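You operate a simulated robot arm through the tools that you are given. There is no shell and no other tool. Be economical: measure what you need, move in short steps, check, and stop when the job is done.

You are at the controls of a simulated robot arm. One attempt, no reset.

JOB
Fetch the banded black block from the black bench top and set it on the large cream sheet.

The check looks at the end state, three seconds after you hand in, the way a careful person would. Anything else that was tipped, shoved, dropped, spilled or broken makes it a failure. Flat cloth is picked up by pressing the open fingertips on it (5 to 10 N) and closing them slowly along it; thin cloth reads only 2 to 8 mm in the jaws.

ROBOT AND FRAMES
A 7-joint arm with a two-finger parallel gripper, fixed in place. Base frame: the origin is at the foot of the arm, x ahead of it, y to its left, z up; the work surface is at about z = 0. Readings come in mm, rad, newtons and seconds.
With the tool pointing down near the work surface it reaches from about 240 to 620 mm from the base axis. Its first joint turns from -1.152 to 1.152 rad. Payload 2.6 kg.
The TCP is the grasp point between the finger pads, 30 mm short of the fingertips. In the tool frame z runs along the fingers and y along their closing line. Largest opening 94 mm; finger width 28, thickness 10; the body of the gripper, 50 by 96 mm, starts 55 mm behind the TCP.
Orientation is that of the tool frame in the base frame, as a unit quaternion [x, y, z, w]. With the fingers straight down and closing along the base's y, the tool's x points along the base's -x, its y along +y and its z along -z.

CONTROLS
- The arm moves only by the tool nudge_tool. Its argument "rows" is one flat list of numbers, 5 for each row, row after row: the opening in per cent of the stroke, from 0 (shut) to 100 (fully open), then the shift along the tool's x, y, z in mm, then the turn about the tool's z in degrees. In form: [grip, tx, ty, tz, spin, grip, tx, ty, tz, spin, ...]. A call has 1 to 8 rows; each row shifts and turns the commanded pose from where the row before left it, along the tool's axes as they then stand. Rows are played at 5 a second. More than 50 mm and 0.15 rad between two rows, or a gripper value outside its range, and nothing of the call is played. A pose out of reach is approached as far as the arm can. The call stops where the force on the tool passes 40 N (or 10 N more than at its start, if that is more) or the arm is blocked; 0.2 s more then pass. Each finger travels about 72 mm/s and halts on what it meets, pressing with about 33 N; the grip force reading is that of the motor and also rises with nothing between the fingers. The clock runs only during rows and for 0.2 s after the last one: add rows that do not move to give the fingers time. It gives the time, the measured TCP pose, the force on the tool (base axes), the opening and the grip force at its end, in the units of the frame above (readings bear some noise).
- Cameras (640 x 400 px; columns grow to the right, rows downward): "scene" is fixed at [17.1, 419.6, 580.4]; the picture's right is [-0.93, -0.37, 0.00], its down [-0.22, 0.55, -0.81] and it looks along [0.30, -0.75, -0.59] (base axes); focal length 326 px, centre (320, 200). "wrist" rides on the gripper at [-37, 0, -58] in the tool frame; the picture's right is [0.00, -1.00, 0.00], its down [0.97, 0.00, -0.24] and it looks along [0.24, 0.00, 0.97] (tool axes); focal length 218 px, centre (320, 200). There is no depth. A picture from a camera that has moved, and an enlarged one, comes with that camera's place and axes in the base frame and with its lens. The place of the scene camera against the robot may be out by one fixed shift of up to 25 mm in any direction.
- grab_frame(camera): a new picture of that camera. It takes no simulated time.
- close_up(camera, box): a new picture of the part [left, top, right, bottom] of that camera's present view, enlarged. It takes no simulated time.
- sign_off(): hands the job in; it is judged then, once.

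Work in short steps. Places have to be worked out from the pictures, the camera data and where the tool is seen: move nearer, look again, correct. Check each grasp and each placing, and mend what went wrong. You have 90 turns and 46 pictures in all, those below and enlarged ones among them. Open the gripper and draw the arm clear of the work before you hand the job in, unless the task says otherwise; then end with one line.

The tools are called after ">>>" by a JSON object that holds its "api" and its "payload". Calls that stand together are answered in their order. nudge_tool: Moves the arm, as the interface text tells. Its arguments: {"type":"object","properties":{"rows":{"type":"array","items":{"type":"number"}}},"required":["rows"]} The other tools are called the same way: grab_frame (camera) takes a picture; close_up (camera, box) takes an enlarged picture of a part of a camera's view; sign_off () hands the job in.

At the start:

```text
t: 0.0
tcp_pos: [338.6, -42.8, 290.4]
tcp_rot: [0.0, 1.0, 0.0, -0.001]
wrist_force: [-0.5, 0.4, 0.6]
width: 94.1
grip_force: 0.1
```

scene: 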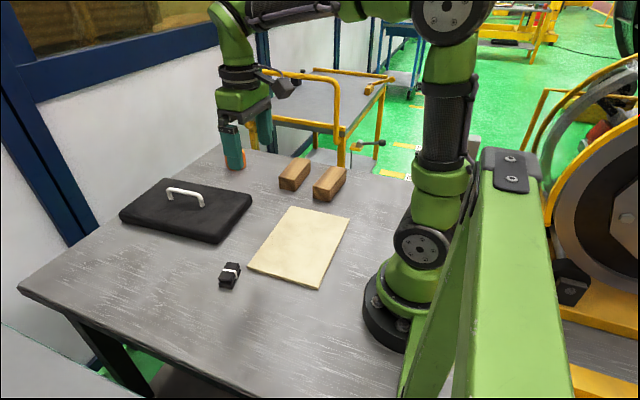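
wrist: 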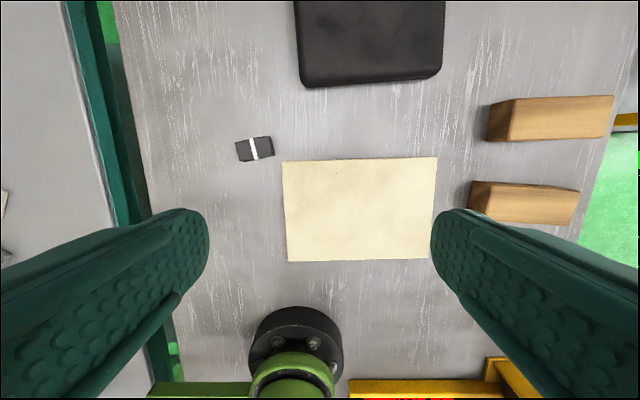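

The banded block looks to be near x≈371, y≈54 on the table, and the sheet spans roughly x 180..356, y −238..17. I'll take close-ups to check the block's shape and orientation and look for other candidates.

>>> {"api": "close_up", "payload": {"camera": "wrist", "box": [215, 120, 295, 170]}}

>>> {"api": "close_up", "payload": {"camera": "scene", "box": [190, 200, 350, 300]}}

```text
8.00 times, centred on (255, 145) of wrist
camera zoom: at [375.2, -43.2, 348.8], right [0.0, -1.0, 0.0], down [-0.97, 0.0, 0.24], along [-0.24, 0.0, -0.97], focal length 1746 px, centre (840, 640)
```

zoom: 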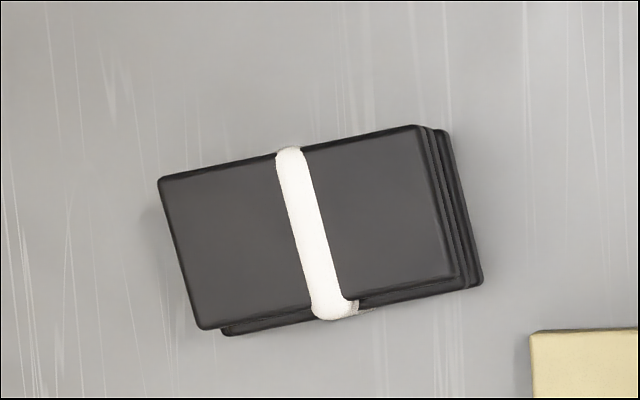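

```text
4.00 times, centred on (270, 250) of scene
camera zoom: at [17.1, 419.6, 580.4], right [-0.93, -0.37, 0.0], down [-0.22, 0.55, -0.81], along [0.3, -0.75, -0.59], focal length 1304 px, centre (520, 0)
```

zoom: 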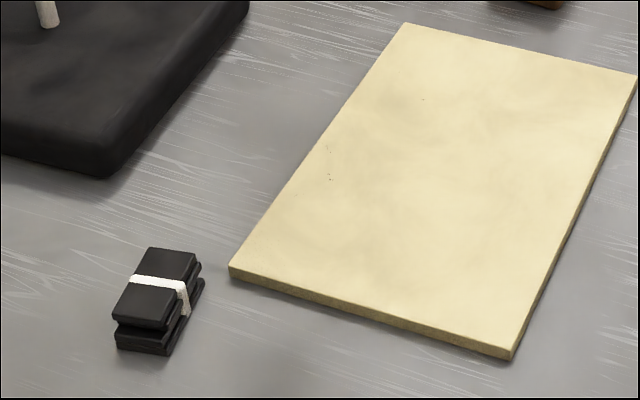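

The block is a banded stack of plates, about 48×28×25 mm, centred near (372, 53), with its short axis about 13° from base x. I'll move above it first, then start turning the jaws toward the short axis.

>>> {"api": "nudge_tool", "payload": {"rows": [64, -8.3, 24, 20, 0, 64, -8.3, 24, 20, 0, 64, -8.3, 24, 20, 0, 64, -8.3, 24, 20, 0, 64, 0, 0, 0, 7.7, 64, 0, 0, 0, 7.7, 64, 0, 0, 0, 7.7, 64, 0, 0, 0, 7.7]}}

```text
t: 1.8
tcp_pos: [370.5, 52.9, 211.1]
tcp_rot: [0.267, 0.964, 0.0, 0.0]
wrist_force: [0.1, 0.4, 0.1]
width: 60.1
grip_force: 0.1
```

The first part of the turn went as planned, so I'll finish it.

>>> {"api": "nudge_tool", "payload": {"rows": [64, 0, 0, 0, 7.7, 64, 0, 0, 0, 7.7, 64, 0, 0, 0, 7.7, 64, 0, 0, 0, 7.7, 64, 0, 0, 0, 7.7, 64, 0, 0, 0, 7.7, 64, 0, 0, 0, 0]}}

>>> {"api": "grab_frame", "payload": {"camera": "wrist"}}

```text
t: 3.4
tcp_pos: [371.3, 52.4, 210.4]
tcp_rot: [0.624, 0.782, 0.001, 0.0]
wrist_force: [-0.1, -0.3, -0.3]
width: 60.2
grip_force: 0.1
```

```text
41 pictures are left
camera wrist: at [379.4, 16.7, 268.6], right [-0.97, -0.22, 0.0], down [-0.22, 0.95, 0.24], along [-0.05, 0.23, -0.97], focal length 218 px, centre (320, 200)
```

wrist: 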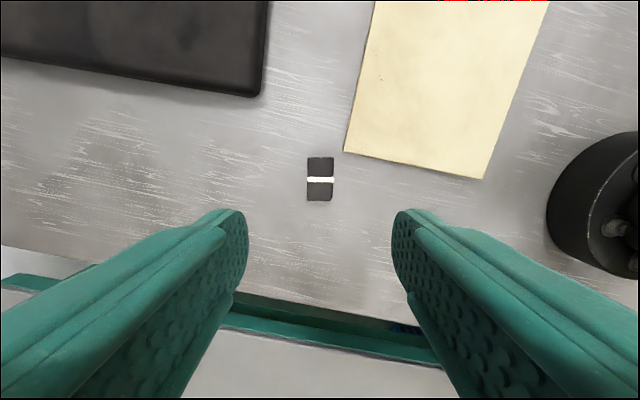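

The block sits centred between the jaws, aligned, at about (372, 51). I'll descend to about 45 mm above the final height and look again.

>>> {"api": "nudge_tool", "payload": {"rows": [64, 0, 0, 35, 0, 64, 0, 0, 35, 0, 64, 0, 0, 35, 0, 64, 0, 0, 25, 0, 64, 0, 0, 0, 0]}}

>>> {"api": "grab_frame", "payload": {"camera": "wrist"}}

>>> {"api": "close_up", "payload": {"camera": "scene", "box": [190, 200, 350, 300]}}

```text
t: 4.6
tcp_pos: [370.6, 53.0, 80.7]
tcp_rot: [0.623, 0.782, 0.0, 0.001]
wrist_force: [0.7, 0.1, 0.4]
width: 60.2
grip_force: 0.1
```

```text
40 pictures are left
camera wrist: at [379.9, 16.5, 138.4], right [-0.97, -0.22, 0.0], down [-0.22, 0.95, 0.24], along [-0.05, 0.23, -0.97], focal length 218 px, centre (320, 200)
```

wrist: 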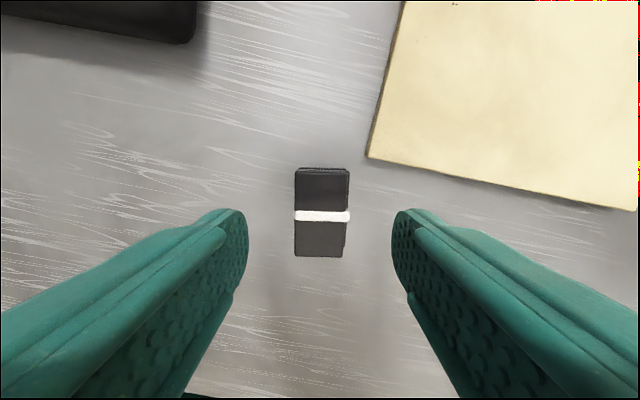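

```text
4.00 times, centred on (270, 250) of scene
camera zoom: at [17.1, 419.6, 580.4], right [-0.93, -0.37, 0.0], down [-0.22, 0.55, -0.81], along [0.3, -0.75, -0.59], focal length 1304 px, centre (520, 0)
```

zoom: 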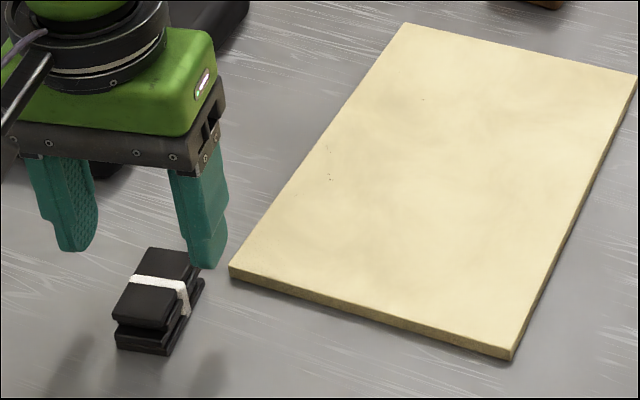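

The block is centred to within about 3 mm along its length. I'll make a small correction and descend so the fingertips are about 4 mm above the table.

>>> {"api": "nudge_tool", "payload": {"rows": [64, -2.5, 0, 15, 0, 64, 0, 0, 15, 0, 64, 0, 0, 10, 0, 64, 0, 0, 6, 0, 64, 0, 0, 0, 0]}}

>>> {"api": "grab_frame", "payload": {"camera": "wrist"}}

>>> {"api": "close_up", "payload": {"camera": "scene", "box": [190, 200, 350, 300]}}

```text
t: 5.8
tcp_pos: [373.2, 51.4, 34.4]
tcp_rot: [0.623, 0.782, 0.0, 0.0]
wrist_force: [-0.1, -0.6, -0.3]
width: 60.0
grip_force: 0.1
```

```text
38 pictures are left
camera wrist: at [380.9, 13.9, 92.3], right [-0.97, -0.22, 0.0], down [-0.22, 0.95, 0.24], along [-0.05, 0.23, -0.97], focal length 218 px, centre (320, 200)
```

wrist: 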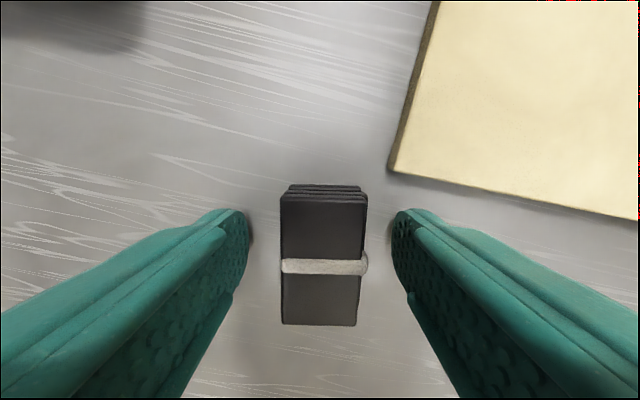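

```text
4.00 times, centred on (270, 250) of scene
camera zoom: at [17.1, 419.6, 580.4], right [-0.93, -0.37, 0.0], down [-0.22, 0.55, -0.81], along [0.3, -0.75, -0.59], focal length 1304 px, centre (520, 0)
```

zoom: 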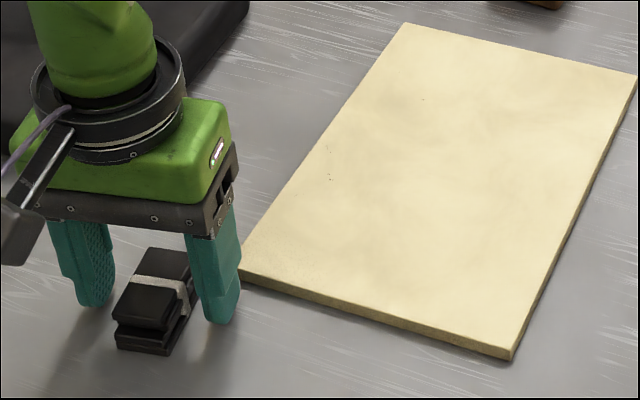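

The fingers straddle the block with room on both sides. I'll close them gradually.

>>> {"api": "nudge_tool", "payload": {"rows": [52, 0, 0, 0, 0, 42, 0, 0, 0, 0, 34, 0, 0, 0, 0, 28, 0, 0, 0, 0, 24, 0, 0, 0, 0, 20, 0, 0, 0, 0, 20, 0, 0, 0, 0]}}

>>> {"api": "grab_frame", "payload": {"camera": "wrist"}}

```text
t: 7.4
tcp_pos: [371.8, 50.1, 34.4]
tcp_rot: [0.623, 0.782, 0.0, 0.0]
wrist_force: [0.0, -0.2, -0.1]
width: 28.5
grip_force: 33.1
```

```text
36 pictures are left
camera wrist: at [381.0, 13.9, 92.4], right [-0.97, -0.22, 0.0], down [-0.22, 0.95, 0.24], along [-0.05, 0.23, -0.97], focal length 218 px, centre (320, 200)
```

wrist: 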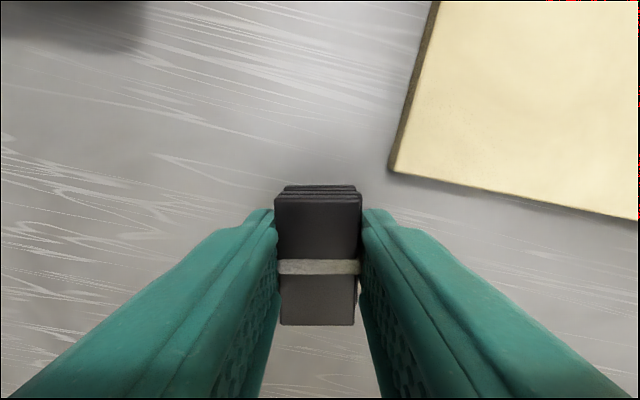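

The jaws hold the block at 28.5 mm with 33 N. I'll lift it straight up.

>>> {"api": "nudge_tool", "payload": {"rows": [20, 0, 0, -5, 0, 20, 0, 0, -15, 0, 20, 0, 0, -25, 0, 20, 0, 0, -25, 0, 20, 0, 0, -20, 0, 20, 0, 0, 0, 0]}}

>>> {"api": "grab_frame", "payload": {"camera": "wrist"}}

>>> {"api": "grab_frame", "payload": {"camera": "scene"}}

```text
t: 8.8
tcp_pos: [372.1, 50.5, 123.7]
tcp_rot: [0.621, 0.784, 0.0, 0.0]
wrist_force: [-0.3, -0.6, 0.6]
width: 18.9
grip_force: 0.1
```

```text
35 pictures are left
camera wrist: at [381.4, 13.9, 182.3], right [-0.97, -0.22, 0.0], down [-0.22, 0.95, 0.24], along [-0.05, 0.23, -0.97], focal length 218 px, centre (320, 200)
```

wrist: 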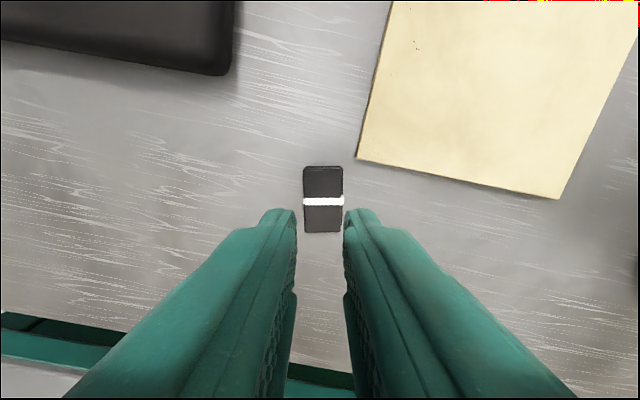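

```text
34 pictures are left
```

scene: 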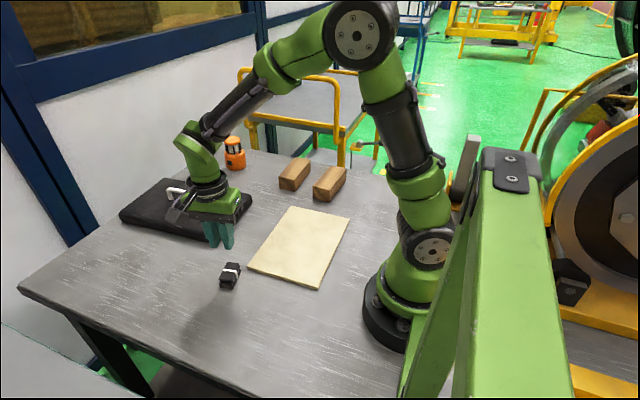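

The block slipped out of the jaws and is back on the table. I'll look closely at its state before trying again.

>>> {"api": "close_up", "payload": {"camera": "scene", "box": [205, 250, 253, 300]}}

>>> {"api": "close_up", "payload": {"camera": "wrist", "box": [280, 150, 376, 246]}}

```text
8.00 times, centred on (229, 275) of scene
camera zoom: at [17.1, 419.6, 580.4], right [-0.93, -0.37, 0.0], down [-0.22, 0.55, -0.81], along [0.3, -0.75, -0.59], focal length 2608 px, centre (1048, -400)
```

zoom: 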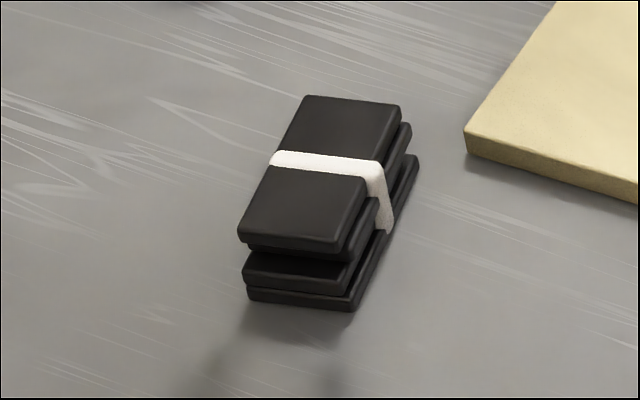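

```text
4.17 times, centred on (328, 198) of wrist
camera zoom: at [381.4, 13.9, 182.3], right [-0.97, -0.22, 0.0], down [-0.22, 0.95, 0.24], along [-0.05, 0.23, -0.97], focal length 909 px, centre (287, 208)
```

zoom: 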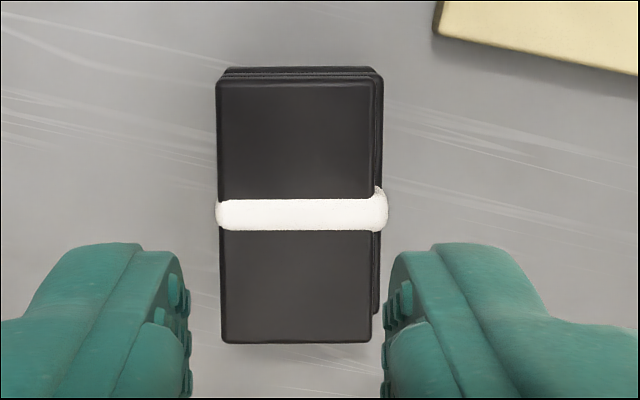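

The block is upright and intact, just barely shallower than I assumed (about 20 mm) and staggered. I'll open, re-centre by 1–2 mm, and go lower with the tips about 1.5 mm off the table for more pad contact.

>>> {"api": "nudge_tool", "payload": {"rows": [60, 0, 0, 0, 0, 60, 1.5, -1.5, 0, 0, 60, 0, 0, 30, 0, 60, 0, 0, 30, 0, 60, 0, 0, 20, 0, 60, 0, 0, 10, 0, 60, 0, 0, 2.5, 0, 60, 0, 0, 0, 0]}}

>>> {"api": "grab_frame", "payload": {"camera": "wrist"}}

```text
t: 10.6
tcp_pos: [370.4, 49.4, 32.7]
tcp_rot: [0.623, 0.783, 0.0, 0.0]
wrist_force: [-0.2, -0.4, 0.9]
width: 56.6
grip_force: 0.1
```

```text
31 pictures are left
camera wrist: at [378.2, 14.2, 90.8], right [-0.97, -0.22, 0.0], down [-0.22, 0.95, 0.24], along [-0.05, 0.23, -0.97], focal length 218 px, centre (320, 200)
```

wrist: 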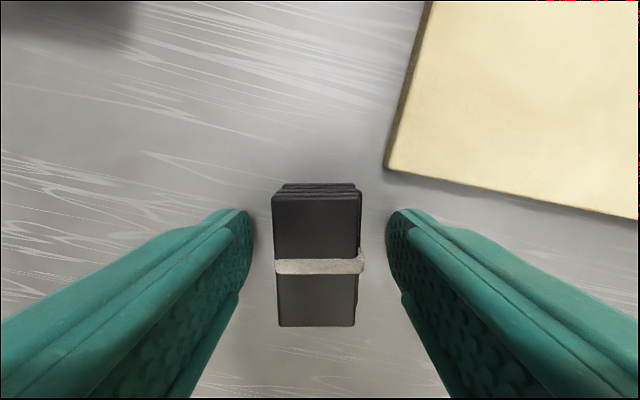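

The jaws are well placed, so I'll go 1.5 mm lower, then close firmly and let it settle.

>>> {"api": "nudge_tool", "payload": {"rows": [60, 0, 0, 1.5, 0, 45, 0, 0, 0, 0, 36, 0, 0, 0, 0, 28, 0, 0, 0, 0, 15, 0, 0, 0, 0, 0, 0, 0, 0, 0, 0, 0, 0, 0, 0, 0, 0, 0, 0, 0]}}

```text
t: 12.4
tcp_pos: [370.8, 50.8, 31.1]
tcp_rot: [0.623, 0.782, -0.001, 0.0]
wrist_force: [0.3, -0.8, 0.2]
width: 28.7
grip_force: 32.5
```

Gripped again at 28.7 mm. I'll lift very slowly, only a few millimetres, and watch the weight reading.

>>> {"api": "nudge_tool", "payload": {"rows": [0, 0, 0, -1, 0, 0, 0, 0, -1, 0, 0, 0, 0, -1, 0, 0, 0, 0, -1, 0, 0, 0, 0, -1, 0, 0, 0, 0, -1, 0, 0, 0, 0, 0, 0]}}

>>> {"api": "grab_frame", "payload": {"camera": "wrist"}}

>>> {"api": "close_up", "payload": {"camera": "scene", "box": [189, 230, 269, 300]}}

```text
t: 14.0
tcp_pos: [370.4, 51.5, 37.4]
tcp_rot: [0.623, 0.782, 0.0, 0.0]
wrist_force: [0.0, -0.3, -0.5]
width: 28.9
grip_force: 33.1
```

```text
30 pictures are left
camera wrist: at [378.6, 15.1, 94.7], right [-0.97, -0.22, 0.0], down [-0.22, 0.95, 0.24], along [-0.05, 0.23, -0.97], focal length 218 px, centre (320, 200)
```

wrist: 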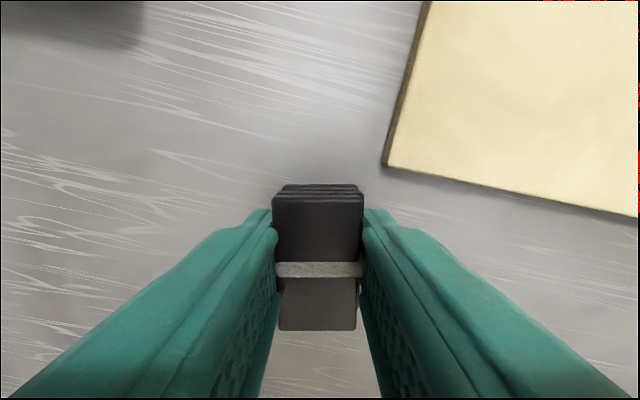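

```text
5.71 times, centred on (229, 265) of scene
camera zoom: at [17.1, 419.6, 580.4], right [-0.93, -0.37, 0.0], down [-0.22, 0.55, -0.81], along [0.3, -0.75, -0.59], focal length 1862 px, centre (840, -171)
```

zoom: 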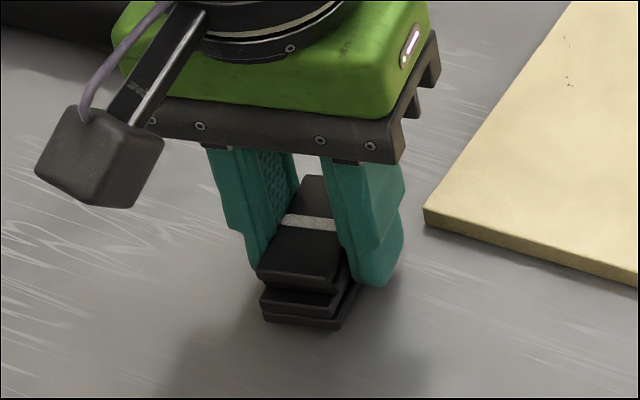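

The block appears the same size relative to the gripper after 6 mm, so it's rising with it. I'll continue slowly to about 20 mm and check.

>>> {"api": "nudge_tool", "payload": {"rows": [0, 0, 0, -2, 0, 0, 0, 0, -2, 0, 0, 0, 0, -2, 0, 0, 0, 0, -2, 0, 0, 0, 0, -2, 0, 0, 0, 0, -2, 0, 0, 0, 0, -2, 0, 0, 0, 0, 0, 0]}}

>>> {"api": "close_up", "payload": {"camera": "scene", "box": [189, 230, 269, 300]}}

>>> {"api": "grab_frame", "payload": {"camera": "wrist"}}

```text
t: 15.8
tcp_pos: [370.4, 51.6, 50.9]
tcp_rot: [0.622, 0.783, 0.0, 0.0]
wrist_force: [-0.9, 0.5, -0.2]
width: 29.0
grip_force: 33.2
```

```text
5.71 times, centred on (229, 265) of scene
camera zoom: at [17.1, 419.6, 580.4], right [-0.93, -0.37, 0.0], down [-0.22, 0.55, -0.81], along [0.3, -0.75, -0.59], focal length 1862 px, centre (840, -171)
```

zoom: 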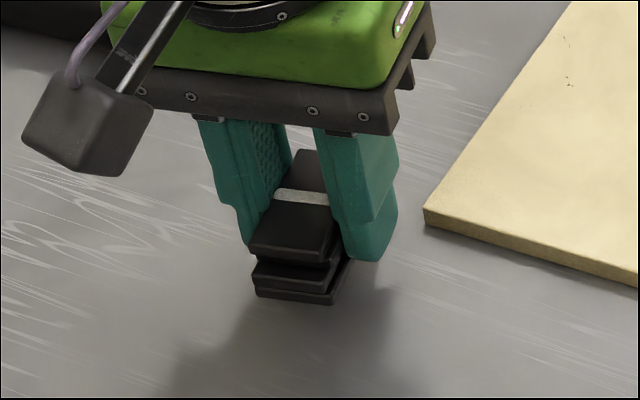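

```text
27 pictures are left
camera wrist: at [378.4, 15.6, 109.2], right [-0.97, -0.22, 0.0], down [-0.22, 0.95, 0.24], along [-0.05, 0.23, -0.97], focal length 218 px, centre (320, 200)
```

wrist: 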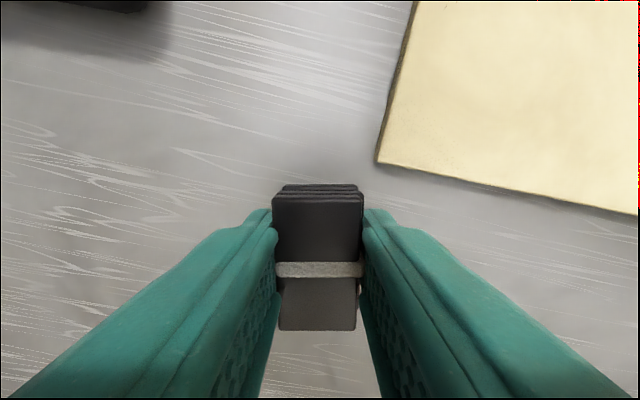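

It's held steadily 20 mm up. I'll lift about 12 mm more slowly and then begin moving gently toward the sheet interior, aiming for (305, −50).

>>> {"api": "nudge_tool", "payload": {"rows": [0, 0, 0, -3, 0, 0, 0, 0, -3, 0, 0, 0, 0, -3, 0, 0, 0, 0, -3, 0, 0, -2, -2, 0, 0, 0, -4, -4, 0, 0, 0, -5, -5, 0, 0, 0, -5, -5, 0, 0]}}

>>> {"api": "nudge_tool", "payload": {"rows": [0, -4, -4, 0, 0, 0, -6, -6, 0, 0, 0, -6, -6, 0, 0, 0, -6, -6, 0, 0, 0, -6, -6, 0, 0, 0, -6, -6, 0, 0, 0, -4, -4, 0, 0, 0, -2, -2, 0, 0]}}

>>> {"api": "grab_frame", "payload": {"camera": "wrist"}}

```text
t: 17.6
tcp_pos: [356.7, 32.1, 63.9]
tcp_rot: [0.623, 0.783, 0.0, 0.001]
wrist_force: [0.5, 0.1, -0.7]
width: 28.9
grip_force: 32.5
```

```text
t: 19.4
tcp_pos: [327.2, -17.0, 62.8]
tcp_rot: [0.623, 0.782, 0.0, 0.0]
wrist_force: [-0.2, 0.8, -1.0]
width: 28.9
grip_force: 32.9
```

```text
26 pictures are left
camera wrist: at [336.2, -52.4, 120.6], right [-0.97, -0.22, 0.0], down [-0.22, 0.95, 0.24], along [-0.05, 0.23, -0.97], focal length 218 px, centre (320, 200)
```

wrist: 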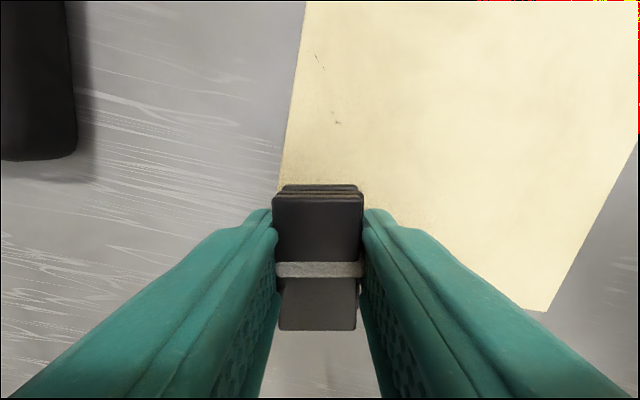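

Still held firmly. I'll continue to about (285, −75), well inside the sheet.

>>> {"api": "nudge_tool", "payload": {"rows": [0, -4, -5, 0, 0, 0, -7, -8, 0, 0, 0, -8, -9, 0, 0, 0, -8, -9, 0, 0, 0, -8, -9, 0, 0, 0, -7, -8, 0, 0, 0, -5, -6, 0, 0, 0, 0, 0, 0, 0]}}

>>> {"api": "grab_frame", "payload": {"camera": "wrist"}}

>>> {"api": "close_up", "payload": {"camera": "scene", "box": [220, 180, 380, 300]}}

```text
t: 21.2
tcp_pos: [284.2, -74.1, 61.3]
tcp_rot: [0.623, 0.782, 0.0, 0.001]
wrist_force: [-0.3, 0.1, -0.5]
width: 29.1
grip_force: 33.2
```

```text
25 pictures are left
camera wrist: at [294.2, -110.5, 120.0], right [-0.97, -0.22, 0.0], down [-0.22, 0.95, 0.24], along [-0.05, 0.23, -0.97], focal length 218 px, centre (320, 200)
```

wrist: 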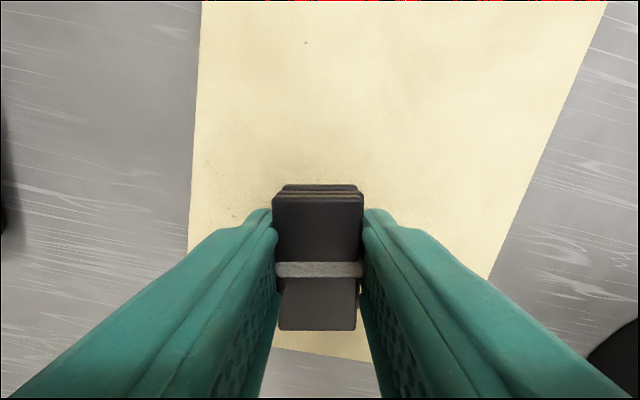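

```text
3.33 times, centred on (300, 240) of scene
camera zoom: at [17.1, 419.6, 580.4], right [-0.93, -0.37, 0.0], down [-0.22, 0.55, -0.81], along [0.3, -0.75, -0.59], focal length 1086 px, centre (387, 67)
```

zoom: 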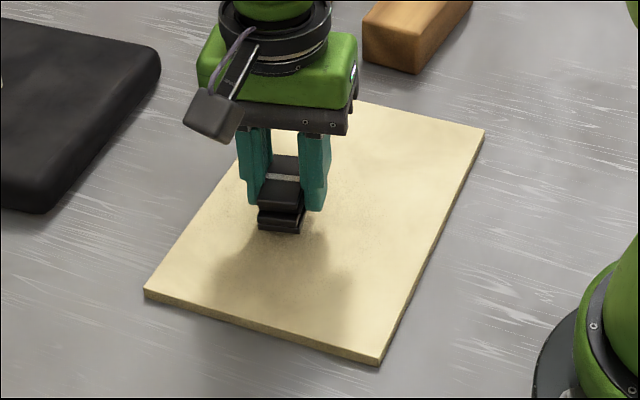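

The block is over the sheet interior. I'll lower it quickly for 14 mm and then in small steps, watching for contact force.

>>> {"api": "nudge_tool", "payload": {"rows": [0, 0, 0, 4, 0, 0, 0, 0, 5, 0, 0, 0, 0, 3, 0, 0, 0, 0, 2, 0, 0, 0, 0, 1.5, 0, 0, 0, 0, 1, 0, 0, 0, 0, 1, 0, 0, 0, 0, 0, 0]}}

```text
t: 23.0
tcp_pos: [286.2, -73.4, 45.4]
tcp_rot: [0.622, 0.783, 0.0, 0.0]
wrist_force: [-0.1, 0.1, -1.4]
width: 28.9
grip_force: 33.5
```

No contact yet at z 45, so I'll step down more finely.

>>> {"api": "nudge_tool", "payload": {"rows": [0, 0, 0, 1, 0, 0, 0, 0, 1, 0, 0, 0, 0, 1, 0, 0, 0, 0, 0.5, 0, 0, 0, 0, 0.5, 0, 0, 0, 0, 0, 0]}}

>>> {"api": "close_up", "payload": {"camera": "scene", "box": [260, 210, 324, 260]}}

```text
t: 24.4
tcp_pos: [285.3, -73.5, 42.2]
tcp_rot: [0.623, 0.782, 0.0, 0.0]
wrist_force: [-0.1, -0.4, -0.1]
width: 28.8
grip_force: 33.1
```

```text
8.00 times, centred on (292, 235) of scene
camera zoom: at [17.1, 419.6, 580.4], right [-0.93, -0.37, 0.0], down [-0.22, 0.55, -0.81], along [0.3, -0.75, -0.59], focal length 2608 px, centre (544, -80)
```

zoom: 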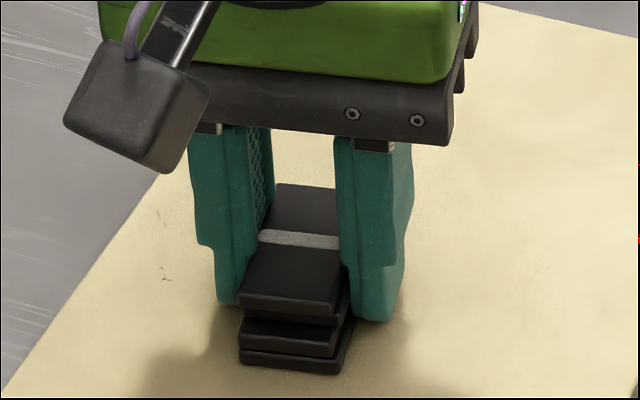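

Still no contact. The bottom is just above the sheet, so I'll go on in 0.5 mm steps.

>>> {"api": "nudge_tool", "payload": {"rows": [0, 0, 0, 0.5, 0, 0, 0, 0, 0.5, 0, 0, 0, 0, 0.5, 0, 0, 0, 0, 0.5, 0, 0, 0, 0, 0, 0]}}

```text
t: 25.3
tcp_pos: [286.8, -72.6, 41.8]
tcp_rot: [0.623, 0.782, 0.001, -0.001]
wrist_force: [-3.3, -0.2, 10.4]
width: 28.8
grip_force: 32.7
stopped in row 4: the force on the tool passed its limit (the readings are from after the stop); the commanded pose is now the measured one
```

The block has touched down on the sheet at z≈41 (10 N). I'll open slowly.

>>> {"api": "nudge_tool", "payload": {"rows": [0, 0, 0, -0.3, 0, 28, 0, 0, 0, 0, 33, 0, 0, 0, 0, 38, 0, 0, 0, 0, 46, 0, 0, 0, 0, 56, 0, 0, 0, 0, 60, 0, 0, 0, 0]}}

>>> {"api": "grab_frame", "payload": {"camera": "wrist"}}

>>> {"api": "close_up", "payload": {"camera": "scene", "box": [260, 210, 324, 260]}}

```text
t: 26.9
tcp_pos: [287.2, -74.3, 40.6]
tcp_rot: [0.623, 0.782, 0.001, 0.0]
wrist_force: [0.7, -0.7, -0.1]
width: 56.6
grip_force: 0.1
```

```text
22 pictures are left
camera wrist: at [294.7, -110.1, 98.6], right [-0.97, -0.22, 0.0], down [-0.22, 0.95, 0.24], along [-0.05, 0.24, -0.97], focal length 218 px, centre (320, 200)
```

wrist: 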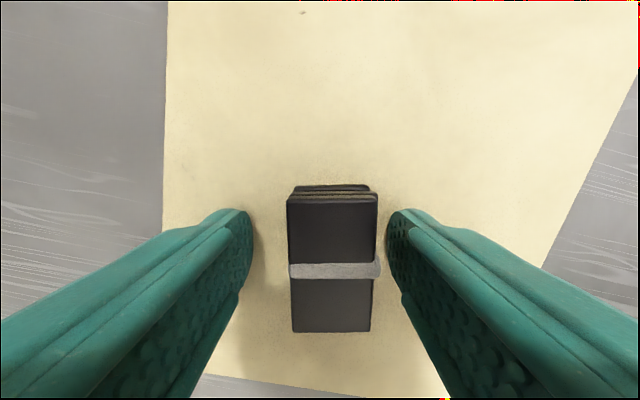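

```text
8.00 times, centred on (292, 235) of scene
camera zoom: at [17.1, 419.6, 580.4], right [-0.93, -0.37, 0.0], down [-0.22, 0.55, -0.81], along [0.3, -0.75, -0.59], focal length 2608 px, centre (544, -80)
```

zoom: 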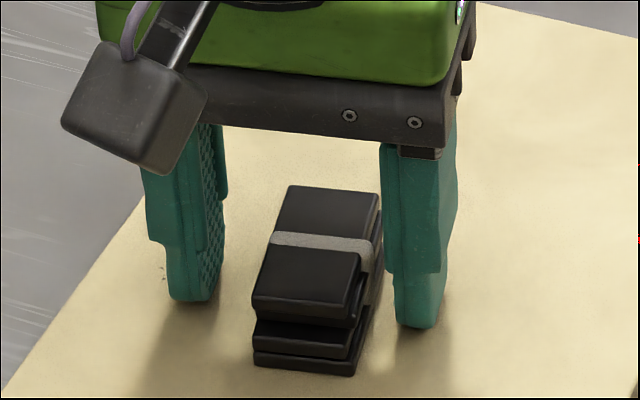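

The block sits upright on the sheet, released. I'll open a bit wider for clearance and rise straight up, then back away.

>>> {"api": "nudge_tool", "payload": {"rows": [75, 0, 0, 0, 0, 75, 0, 0, 0, 0, 75, 0, 0, -10, 0, 75, 0, 0, -25, 0, 75, 0, 0, -40, 0, 75, 0, 0, -40, 0, 75, 0, 0, -40, 0, 75, 0, 0, 0, 0]}}

>>> {"api": "grab_frame", "payload": {"camera": "scene"}}

>>> {"api": "grab_frame", "payload": {"camera": "wrist"}}

```text
t: 28.7
tcp_pos: [288.2, -74.6, 194.3]
tcp_rot: [0.624, 0.781, 0.001, 0.001]
wrist_force: [-0.6, 0.9, 0.8]
width: 70.1
grip_force: 0.0
```

```text
20 pictures are left
```

scene: 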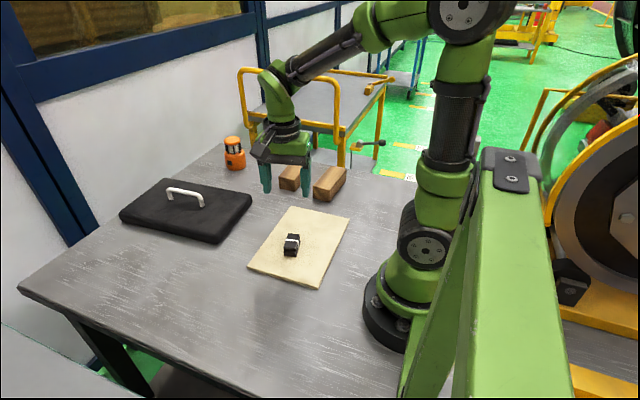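

```text
19 pictures are left
camera wrist: at [294.9, -111.1, 252.9], right [-0.97, -0.22, 0.0], down [-0.22, 0.95, 0.24], along [-0.05, 0.24, -0.97], focal length 218 px, centre (320, 200)
```

wrist: 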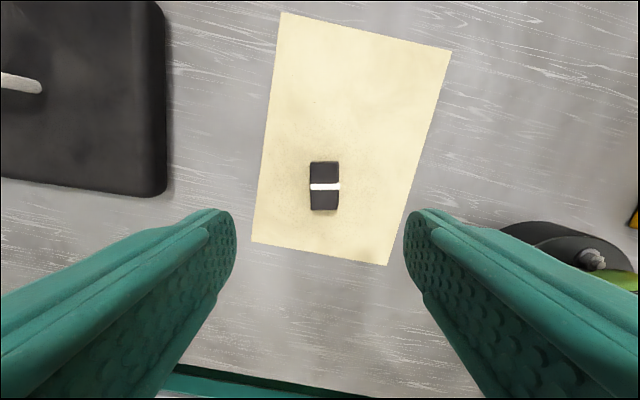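

The block lies fully on the sheet and nothing else has moved. I'll rise a little further to be clear, then hand in.

>>> {"api": "nudge_tool", "payload": {"rows": [75, 0, 0, -30, 0, 75, 0, 0, -30, 0, 75, 0, 0, 0, 0]}}

>>> {"api": "sign_off", "payload": {}}

```text
t: 29.5
tcp_pos: [287.4, -73.7, 254.4]
tcp_rot: [0.624, 0.782, 0.001, -0.001]
wrist_force: [-0.4, -0.4, -0.8]
width: 70.7
grip_force: 0.2
```

```text
The job is handed in.
```

The banded black block is sitting upright on the large cream sheet, well inside its edges. It slipped out of the jaws and dropped back onto the bench on the first lift and stayed intact; I saw nothing else move, and the gripper is open and raised clear.
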